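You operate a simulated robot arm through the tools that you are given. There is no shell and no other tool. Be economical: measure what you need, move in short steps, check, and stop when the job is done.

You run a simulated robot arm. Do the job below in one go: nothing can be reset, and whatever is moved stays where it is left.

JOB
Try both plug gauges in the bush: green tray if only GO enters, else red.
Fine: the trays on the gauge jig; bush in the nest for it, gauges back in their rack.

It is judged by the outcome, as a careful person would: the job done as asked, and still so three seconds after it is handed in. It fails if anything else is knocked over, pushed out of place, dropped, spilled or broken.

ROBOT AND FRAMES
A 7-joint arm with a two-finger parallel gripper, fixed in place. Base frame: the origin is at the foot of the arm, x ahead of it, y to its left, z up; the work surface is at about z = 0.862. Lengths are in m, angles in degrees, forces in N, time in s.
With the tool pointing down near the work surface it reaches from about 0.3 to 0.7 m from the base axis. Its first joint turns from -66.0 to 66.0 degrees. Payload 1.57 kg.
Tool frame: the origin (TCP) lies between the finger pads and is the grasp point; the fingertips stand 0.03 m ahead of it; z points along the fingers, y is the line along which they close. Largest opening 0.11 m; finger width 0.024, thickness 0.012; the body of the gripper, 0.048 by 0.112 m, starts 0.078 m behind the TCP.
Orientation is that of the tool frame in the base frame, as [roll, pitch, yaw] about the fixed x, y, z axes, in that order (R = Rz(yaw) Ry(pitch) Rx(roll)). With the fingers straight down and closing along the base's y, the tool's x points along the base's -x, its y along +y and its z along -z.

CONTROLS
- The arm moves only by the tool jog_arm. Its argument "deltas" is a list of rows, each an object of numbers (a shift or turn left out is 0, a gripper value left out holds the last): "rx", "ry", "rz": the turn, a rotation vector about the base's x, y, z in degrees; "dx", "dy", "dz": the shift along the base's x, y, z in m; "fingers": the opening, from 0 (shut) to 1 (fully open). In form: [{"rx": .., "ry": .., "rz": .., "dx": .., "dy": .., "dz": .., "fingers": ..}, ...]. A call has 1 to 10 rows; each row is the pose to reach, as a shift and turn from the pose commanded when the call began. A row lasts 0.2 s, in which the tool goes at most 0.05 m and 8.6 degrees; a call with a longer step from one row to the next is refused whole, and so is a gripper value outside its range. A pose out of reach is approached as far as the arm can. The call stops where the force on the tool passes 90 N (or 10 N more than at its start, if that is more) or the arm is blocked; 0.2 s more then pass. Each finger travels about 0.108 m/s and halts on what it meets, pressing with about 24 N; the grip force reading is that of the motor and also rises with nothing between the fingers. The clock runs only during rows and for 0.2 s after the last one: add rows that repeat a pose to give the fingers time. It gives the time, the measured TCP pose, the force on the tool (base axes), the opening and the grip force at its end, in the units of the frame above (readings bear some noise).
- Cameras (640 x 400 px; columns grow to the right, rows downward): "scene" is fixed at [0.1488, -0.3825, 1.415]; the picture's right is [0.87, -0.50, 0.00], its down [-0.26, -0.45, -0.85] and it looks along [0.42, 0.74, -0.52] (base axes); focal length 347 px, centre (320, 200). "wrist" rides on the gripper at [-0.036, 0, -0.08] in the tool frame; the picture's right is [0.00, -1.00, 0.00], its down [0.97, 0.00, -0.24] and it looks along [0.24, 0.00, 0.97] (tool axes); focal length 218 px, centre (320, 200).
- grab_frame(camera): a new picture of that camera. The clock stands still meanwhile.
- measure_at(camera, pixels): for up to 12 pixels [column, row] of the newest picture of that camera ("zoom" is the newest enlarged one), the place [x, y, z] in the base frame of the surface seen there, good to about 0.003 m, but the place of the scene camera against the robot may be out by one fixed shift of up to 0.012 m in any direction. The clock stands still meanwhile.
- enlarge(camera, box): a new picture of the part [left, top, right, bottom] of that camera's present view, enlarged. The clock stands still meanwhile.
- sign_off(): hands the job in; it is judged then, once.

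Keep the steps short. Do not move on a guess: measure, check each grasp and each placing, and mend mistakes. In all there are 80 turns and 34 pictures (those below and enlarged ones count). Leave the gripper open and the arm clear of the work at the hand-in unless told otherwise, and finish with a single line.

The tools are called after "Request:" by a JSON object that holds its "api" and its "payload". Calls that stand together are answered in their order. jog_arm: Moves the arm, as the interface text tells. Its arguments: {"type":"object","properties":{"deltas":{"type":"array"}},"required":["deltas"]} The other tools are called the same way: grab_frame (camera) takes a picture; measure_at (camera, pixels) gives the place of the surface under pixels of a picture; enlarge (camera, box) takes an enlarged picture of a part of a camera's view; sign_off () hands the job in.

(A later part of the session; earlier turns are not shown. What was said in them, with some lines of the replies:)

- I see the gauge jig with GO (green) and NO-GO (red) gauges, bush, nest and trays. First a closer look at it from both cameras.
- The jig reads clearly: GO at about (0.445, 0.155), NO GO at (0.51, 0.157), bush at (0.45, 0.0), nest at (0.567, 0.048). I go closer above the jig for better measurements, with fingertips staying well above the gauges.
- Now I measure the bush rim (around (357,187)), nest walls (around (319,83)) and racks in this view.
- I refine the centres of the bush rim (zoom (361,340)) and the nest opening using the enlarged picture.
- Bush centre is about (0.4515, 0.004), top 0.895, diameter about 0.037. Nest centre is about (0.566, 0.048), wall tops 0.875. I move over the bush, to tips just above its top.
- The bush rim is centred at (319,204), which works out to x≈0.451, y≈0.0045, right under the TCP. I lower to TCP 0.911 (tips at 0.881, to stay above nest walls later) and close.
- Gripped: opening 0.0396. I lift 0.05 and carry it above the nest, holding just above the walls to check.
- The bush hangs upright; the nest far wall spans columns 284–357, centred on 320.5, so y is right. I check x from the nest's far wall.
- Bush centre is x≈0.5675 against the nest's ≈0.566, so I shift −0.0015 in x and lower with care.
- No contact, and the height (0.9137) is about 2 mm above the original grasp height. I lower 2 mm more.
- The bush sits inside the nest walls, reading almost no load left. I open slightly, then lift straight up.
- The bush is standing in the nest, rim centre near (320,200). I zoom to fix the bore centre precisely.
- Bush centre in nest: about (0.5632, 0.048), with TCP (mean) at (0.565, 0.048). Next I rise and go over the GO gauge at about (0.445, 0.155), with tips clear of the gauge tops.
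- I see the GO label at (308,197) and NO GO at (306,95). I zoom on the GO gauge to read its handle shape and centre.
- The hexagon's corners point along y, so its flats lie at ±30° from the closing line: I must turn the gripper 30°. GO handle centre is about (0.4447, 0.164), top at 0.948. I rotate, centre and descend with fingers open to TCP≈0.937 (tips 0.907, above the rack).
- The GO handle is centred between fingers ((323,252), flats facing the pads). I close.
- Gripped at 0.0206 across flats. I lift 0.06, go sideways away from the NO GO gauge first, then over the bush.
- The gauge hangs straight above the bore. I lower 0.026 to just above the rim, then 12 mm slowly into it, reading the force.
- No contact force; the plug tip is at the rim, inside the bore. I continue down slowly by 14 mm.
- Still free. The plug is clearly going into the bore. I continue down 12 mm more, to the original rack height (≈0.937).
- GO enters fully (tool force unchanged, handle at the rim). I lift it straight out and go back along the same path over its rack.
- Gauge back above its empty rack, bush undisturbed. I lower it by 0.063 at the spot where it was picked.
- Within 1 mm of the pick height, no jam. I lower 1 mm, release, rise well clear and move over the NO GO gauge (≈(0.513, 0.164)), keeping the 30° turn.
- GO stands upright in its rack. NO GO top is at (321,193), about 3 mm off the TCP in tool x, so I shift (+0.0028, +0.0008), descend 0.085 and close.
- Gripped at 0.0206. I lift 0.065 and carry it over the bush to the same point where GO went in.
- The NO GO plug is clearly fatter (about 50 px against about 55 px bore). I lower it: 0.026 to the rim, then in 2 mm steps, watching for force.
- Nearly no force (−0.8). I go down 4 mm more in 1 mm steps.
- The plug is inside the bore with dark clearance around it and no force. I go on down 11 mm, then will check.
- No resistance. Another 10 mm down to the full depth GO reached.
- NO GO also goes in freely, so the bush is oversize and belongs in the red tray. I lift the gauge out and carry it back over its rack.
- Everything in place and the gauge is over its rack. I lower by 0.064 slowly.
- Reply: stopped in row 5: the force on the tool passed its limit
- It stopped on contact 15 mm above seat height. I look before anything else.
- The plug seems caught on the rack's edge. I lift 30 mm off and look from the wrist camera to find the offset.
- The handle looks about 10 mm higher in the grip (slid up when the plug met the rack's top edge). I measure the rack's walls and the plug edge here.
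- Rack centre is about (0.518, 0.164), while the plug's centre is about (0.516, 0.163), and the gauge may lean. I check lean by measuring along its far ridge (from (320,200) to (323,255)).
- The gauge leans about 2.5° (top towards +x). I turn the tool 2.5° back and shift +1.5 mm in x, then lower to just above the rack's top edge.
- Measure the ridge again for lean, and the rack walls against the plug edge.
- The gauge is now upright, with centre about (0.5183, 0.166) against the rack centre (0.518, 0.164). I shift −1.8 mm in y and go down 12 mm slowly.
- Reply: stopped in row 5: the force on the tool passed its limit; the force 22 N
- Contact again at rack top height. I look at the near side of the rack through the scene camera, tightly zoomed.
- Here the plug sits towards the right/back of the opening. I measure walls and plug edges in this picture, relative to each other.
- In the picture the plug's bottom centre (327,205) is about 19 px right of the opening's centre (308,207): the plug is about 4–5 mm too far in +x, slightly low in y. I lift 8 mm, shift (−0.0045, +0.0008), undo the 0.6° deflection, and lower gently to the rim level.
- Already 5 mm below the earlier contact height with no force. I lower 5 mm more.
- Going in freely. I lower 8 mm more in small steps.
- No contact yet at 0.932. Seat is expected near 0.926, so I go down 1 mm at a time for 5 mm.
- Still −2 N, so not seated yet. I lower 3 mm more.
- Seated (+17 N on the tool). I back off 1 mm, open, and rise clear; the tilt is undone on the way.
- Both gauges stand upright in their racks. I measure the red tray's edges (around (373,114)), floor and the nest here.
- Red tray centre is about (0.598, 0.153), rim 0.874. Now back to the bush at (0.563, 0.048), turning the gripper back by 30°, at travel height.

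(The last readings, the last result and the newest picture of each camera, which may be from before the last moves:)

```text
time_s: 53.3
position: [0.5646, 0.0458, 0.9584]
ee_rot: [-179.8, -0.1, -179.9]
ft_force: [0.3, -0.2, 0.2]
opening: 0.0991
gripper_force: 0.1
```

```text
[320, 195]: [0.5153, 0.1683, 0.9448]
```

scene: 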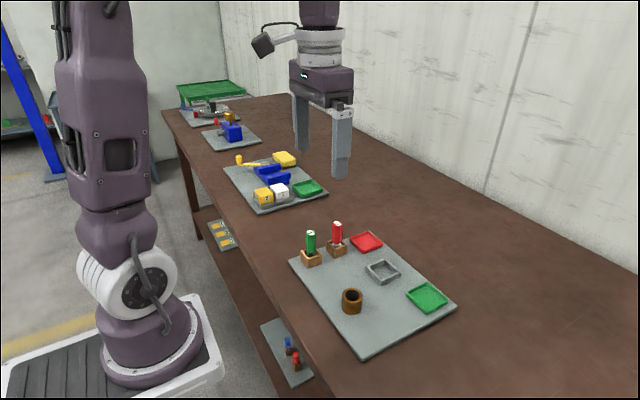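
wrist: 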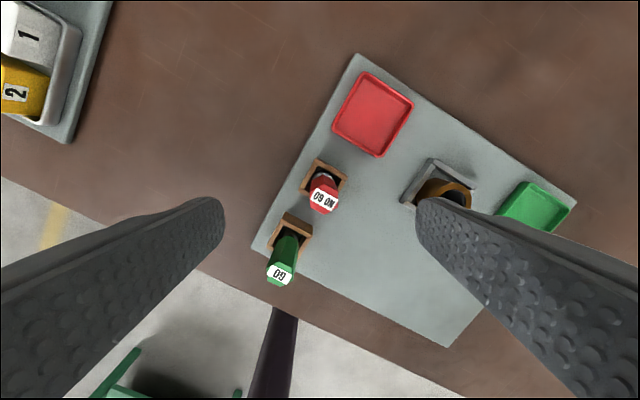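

Positioned. I descend to TCP≈0.912 and close slowly on the bush.

Request:
{"api": "jog_arm", "payload": {"deltas": [{"dz": -0.025}, {"dz": -0.047}, {"dz": -0.047}, {"dz": -0.047, "fingers": 0.6}, {"dz": -0.047, "fingers": 0.42}, {"dz": -0.047, "fingers": 0.3}, {"dz": -0.047, "fingers": 0.2}, {"dz": -0.047, "fingers": 0.2}]}}

```text
time_s: 55.1
position: [0.5643, 0.0482, 0.9114]
ee_rot: [-179.7, -0.1, -179.8]
ft_force: [0.3, 7.9, -0.1]
opening: 0.0396
gripper_force: 24.0
```

Gripped (0.0396). I lift 50 mm and carry to above the red tray, moving out in x first to stay clear of the NO GO gauge.

Request:
{"api": "jog_arm", "payload": {"deltas": [{"dz": 0.01}, {"dz": 0.025}, {"dz": 0.05}, {"dx": 0.02, "dy": 0.01, "dz": 0.05}, {"dx": 0.034, "dy": 0.035, "dz": 0.05}, {"dx": 0.035, "dy": 0.07, "dz": 0.05}, {"dx": 0.035, "dy": 0.098, "dz": 0.05}, {"dx": 0.035, "dy": 0.1047, "dz": 0.05}, {"dx": 0.035, "dy": 0.1047, "dz": 0.05}]}}

Request:
{"api": "grab_frame", "payload": {"camera": "wrist"}}

```text
time_s: 57.1
position: [0.5976, 0.1517, 0.9628]
ee_rot: [-179.8, -0.1, -180.0]
ft_force: [0.2, 0.8, -2.3]
opening: 0.0394
gripper_force: 24.4
```

```text
1 pictures are left
```

wrist: 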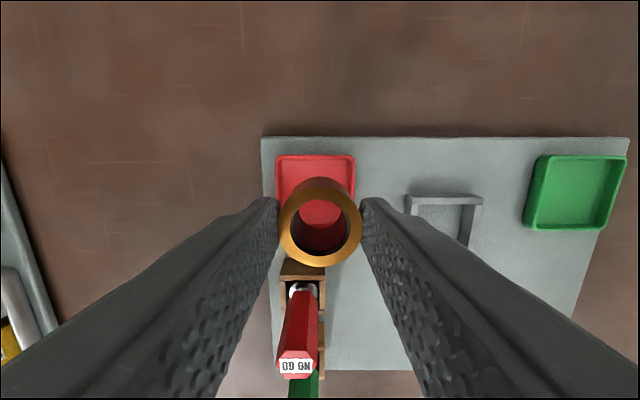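

Tray spans columns 276–355 (centre 315.5), the bush 320: a few mm off in y. I measure to correct.

Request:
{"api": "measure_at", "payload": {"camera": "wrist", "pixels": [[279, 170], [352, 170], [315, 158], [300, 157], [279, 185], [353, 185], [283, 222], [359, 222], [320, 187], [320, 259], [320, 210]]}}

```text
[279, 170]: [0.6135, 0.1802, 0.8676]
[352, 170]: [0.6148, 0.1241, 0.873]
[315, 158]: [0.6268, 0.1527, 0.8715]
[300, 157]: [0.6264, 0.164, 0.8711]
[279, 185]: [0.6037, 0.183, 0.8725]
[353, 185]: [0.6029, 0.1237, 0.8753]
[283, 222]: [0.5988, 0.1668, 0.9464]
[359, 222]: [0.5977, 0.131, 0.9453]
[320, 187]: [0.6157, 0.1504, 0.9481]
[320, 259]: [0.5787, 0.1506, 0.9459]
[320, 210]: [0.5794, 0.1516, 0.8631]
```

Bush centre (0.597, 0.150) and tray centre (0.597, 0.153): shift +3 mm in y and lower 0.046.

Request:
{"api": "jog_arm", "payload": {"deltas": [{"dy": 0.003, "dz": -0.01}, {"dy": 0.003, "dz": -0.025}, {"dy": 0.003, "dz": -0.036}, {"dy": 0.003, "dz": -0.042}, {"dy": 0.003, "dz": -0.045}, {"dy": 0.003, "dz": -0.045}]}}

```text
time_s: 58.5
position: [0.5971, 0.154, 0.9192]
ee_rot: [-179.8, -0.2, -179.9]
ft_force: [-0.2, -0.3, -1.6]
opening: 0.0394
gripper_force: 24.4
```

No contact yet; about 2–3 mm to the tray floor. I lower in 1 mm steps.

Request:
{"api": "jog_arm", "payload": {"deltas": [{"dz": -0.001}, {"dz": -0.002}, {"dz": -0.002}]}}

```text
time_s: 59.3
position: [0.5979, 0.1552, 0.9162]
ee_rot: [-179.8, 0.0, -179.9]
ft_force: [0.2, 0.3, -1.5]
opening: 0.0392
gripper_force: 23.9
```

Request:
{"api": "jog_arm", "payload": {"deltas": [{"dz": -0.001}, {"dz": -0.002}, {"dz": -0.002}]}}

```text
time_s: 60.1
position: [0.5992, 0.1543, 0.9146]
ee_rot: [-179.8, 0.0, -179.9]
ft_force: [4.5, 1.6, 16.8]
opening: 0.0398
gripper_force: 23.9
```

The bush rests on the tray floor (+17 N). I back off slightly, open and rise clear.

Request:
{"api": "jog_arm", "payload": {"deltas": [{"dz": 0.001}, {"dz": 0.001, "fingers": 0.5}, {"dz": 0.001, "fingers": 0.65}, {"dz": 0.03}, {"dz": 0.07, "fingers": 1.0}, {"dz": 0.11}, {"dz": 0.15}, {"dz": 0.19, "dx": -0.03, "dy": -0.03}, {"dz": 0.22, "dx": -0.06, "dy": -0.06}, {"dz": 0.22, "dx": -0.06, "dy": -0.06}]}}

Request:
{"api": "grab_frame", "payload": {"camera": "scene"}}

```text
refused: row 8 steps farther than a row can; nothing moved
```

```text
0 pictures are left
```

scene: 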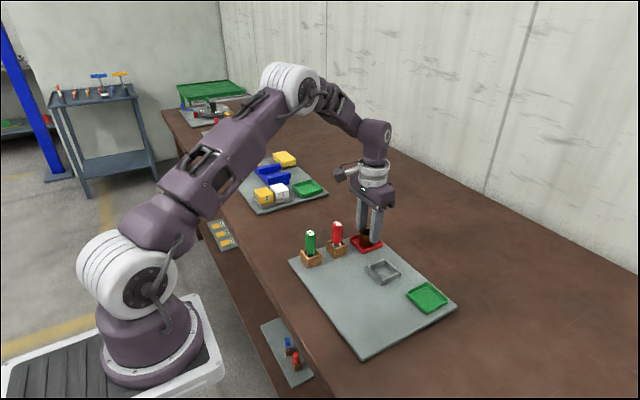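

The move was refused for a too-long step (nothing moved). The last picture shows the bush in the red tray and both gauges upright in their racks. I repeat the release with shorter steps.

Request:
{"api": "jog_arm", "payload": {"deltas": [{"dz": 0.001}, {"dz": 0.001, "fingers": 0.5}, {"dz": 0.001, "fingers": 0.65}, {"dz": 0.001, "fingers": 0.65}, {"dz": 0.025}, {"dz": 0.06, "fingers": 0.8}, {"dz": 0.1, "fingers": 1.0}, {"dz": 0.14}, {"dz": 0.18}, {"dz": 0.18}]}}

```text
time_s: 62.3
position: [0.5967, 0.1558, 1.0928]
ee_rot: [-179.8, 0.0, -179.9]
ft_force: [-0.3, -1.1, -0.6]
opening: 0.1099
gripper_force: 0.1
```

The gripper is open and empty, and the arm is well above the work. I hand in.

Request:
{"api": "sign_off", "payload": {}}

```text
The job is handed in.
```

Both the GO and NO GO gauges entered the bush, so it is in the red tray, and both gauges are back in their racks; I had no pictures left to check the bush after letting go.
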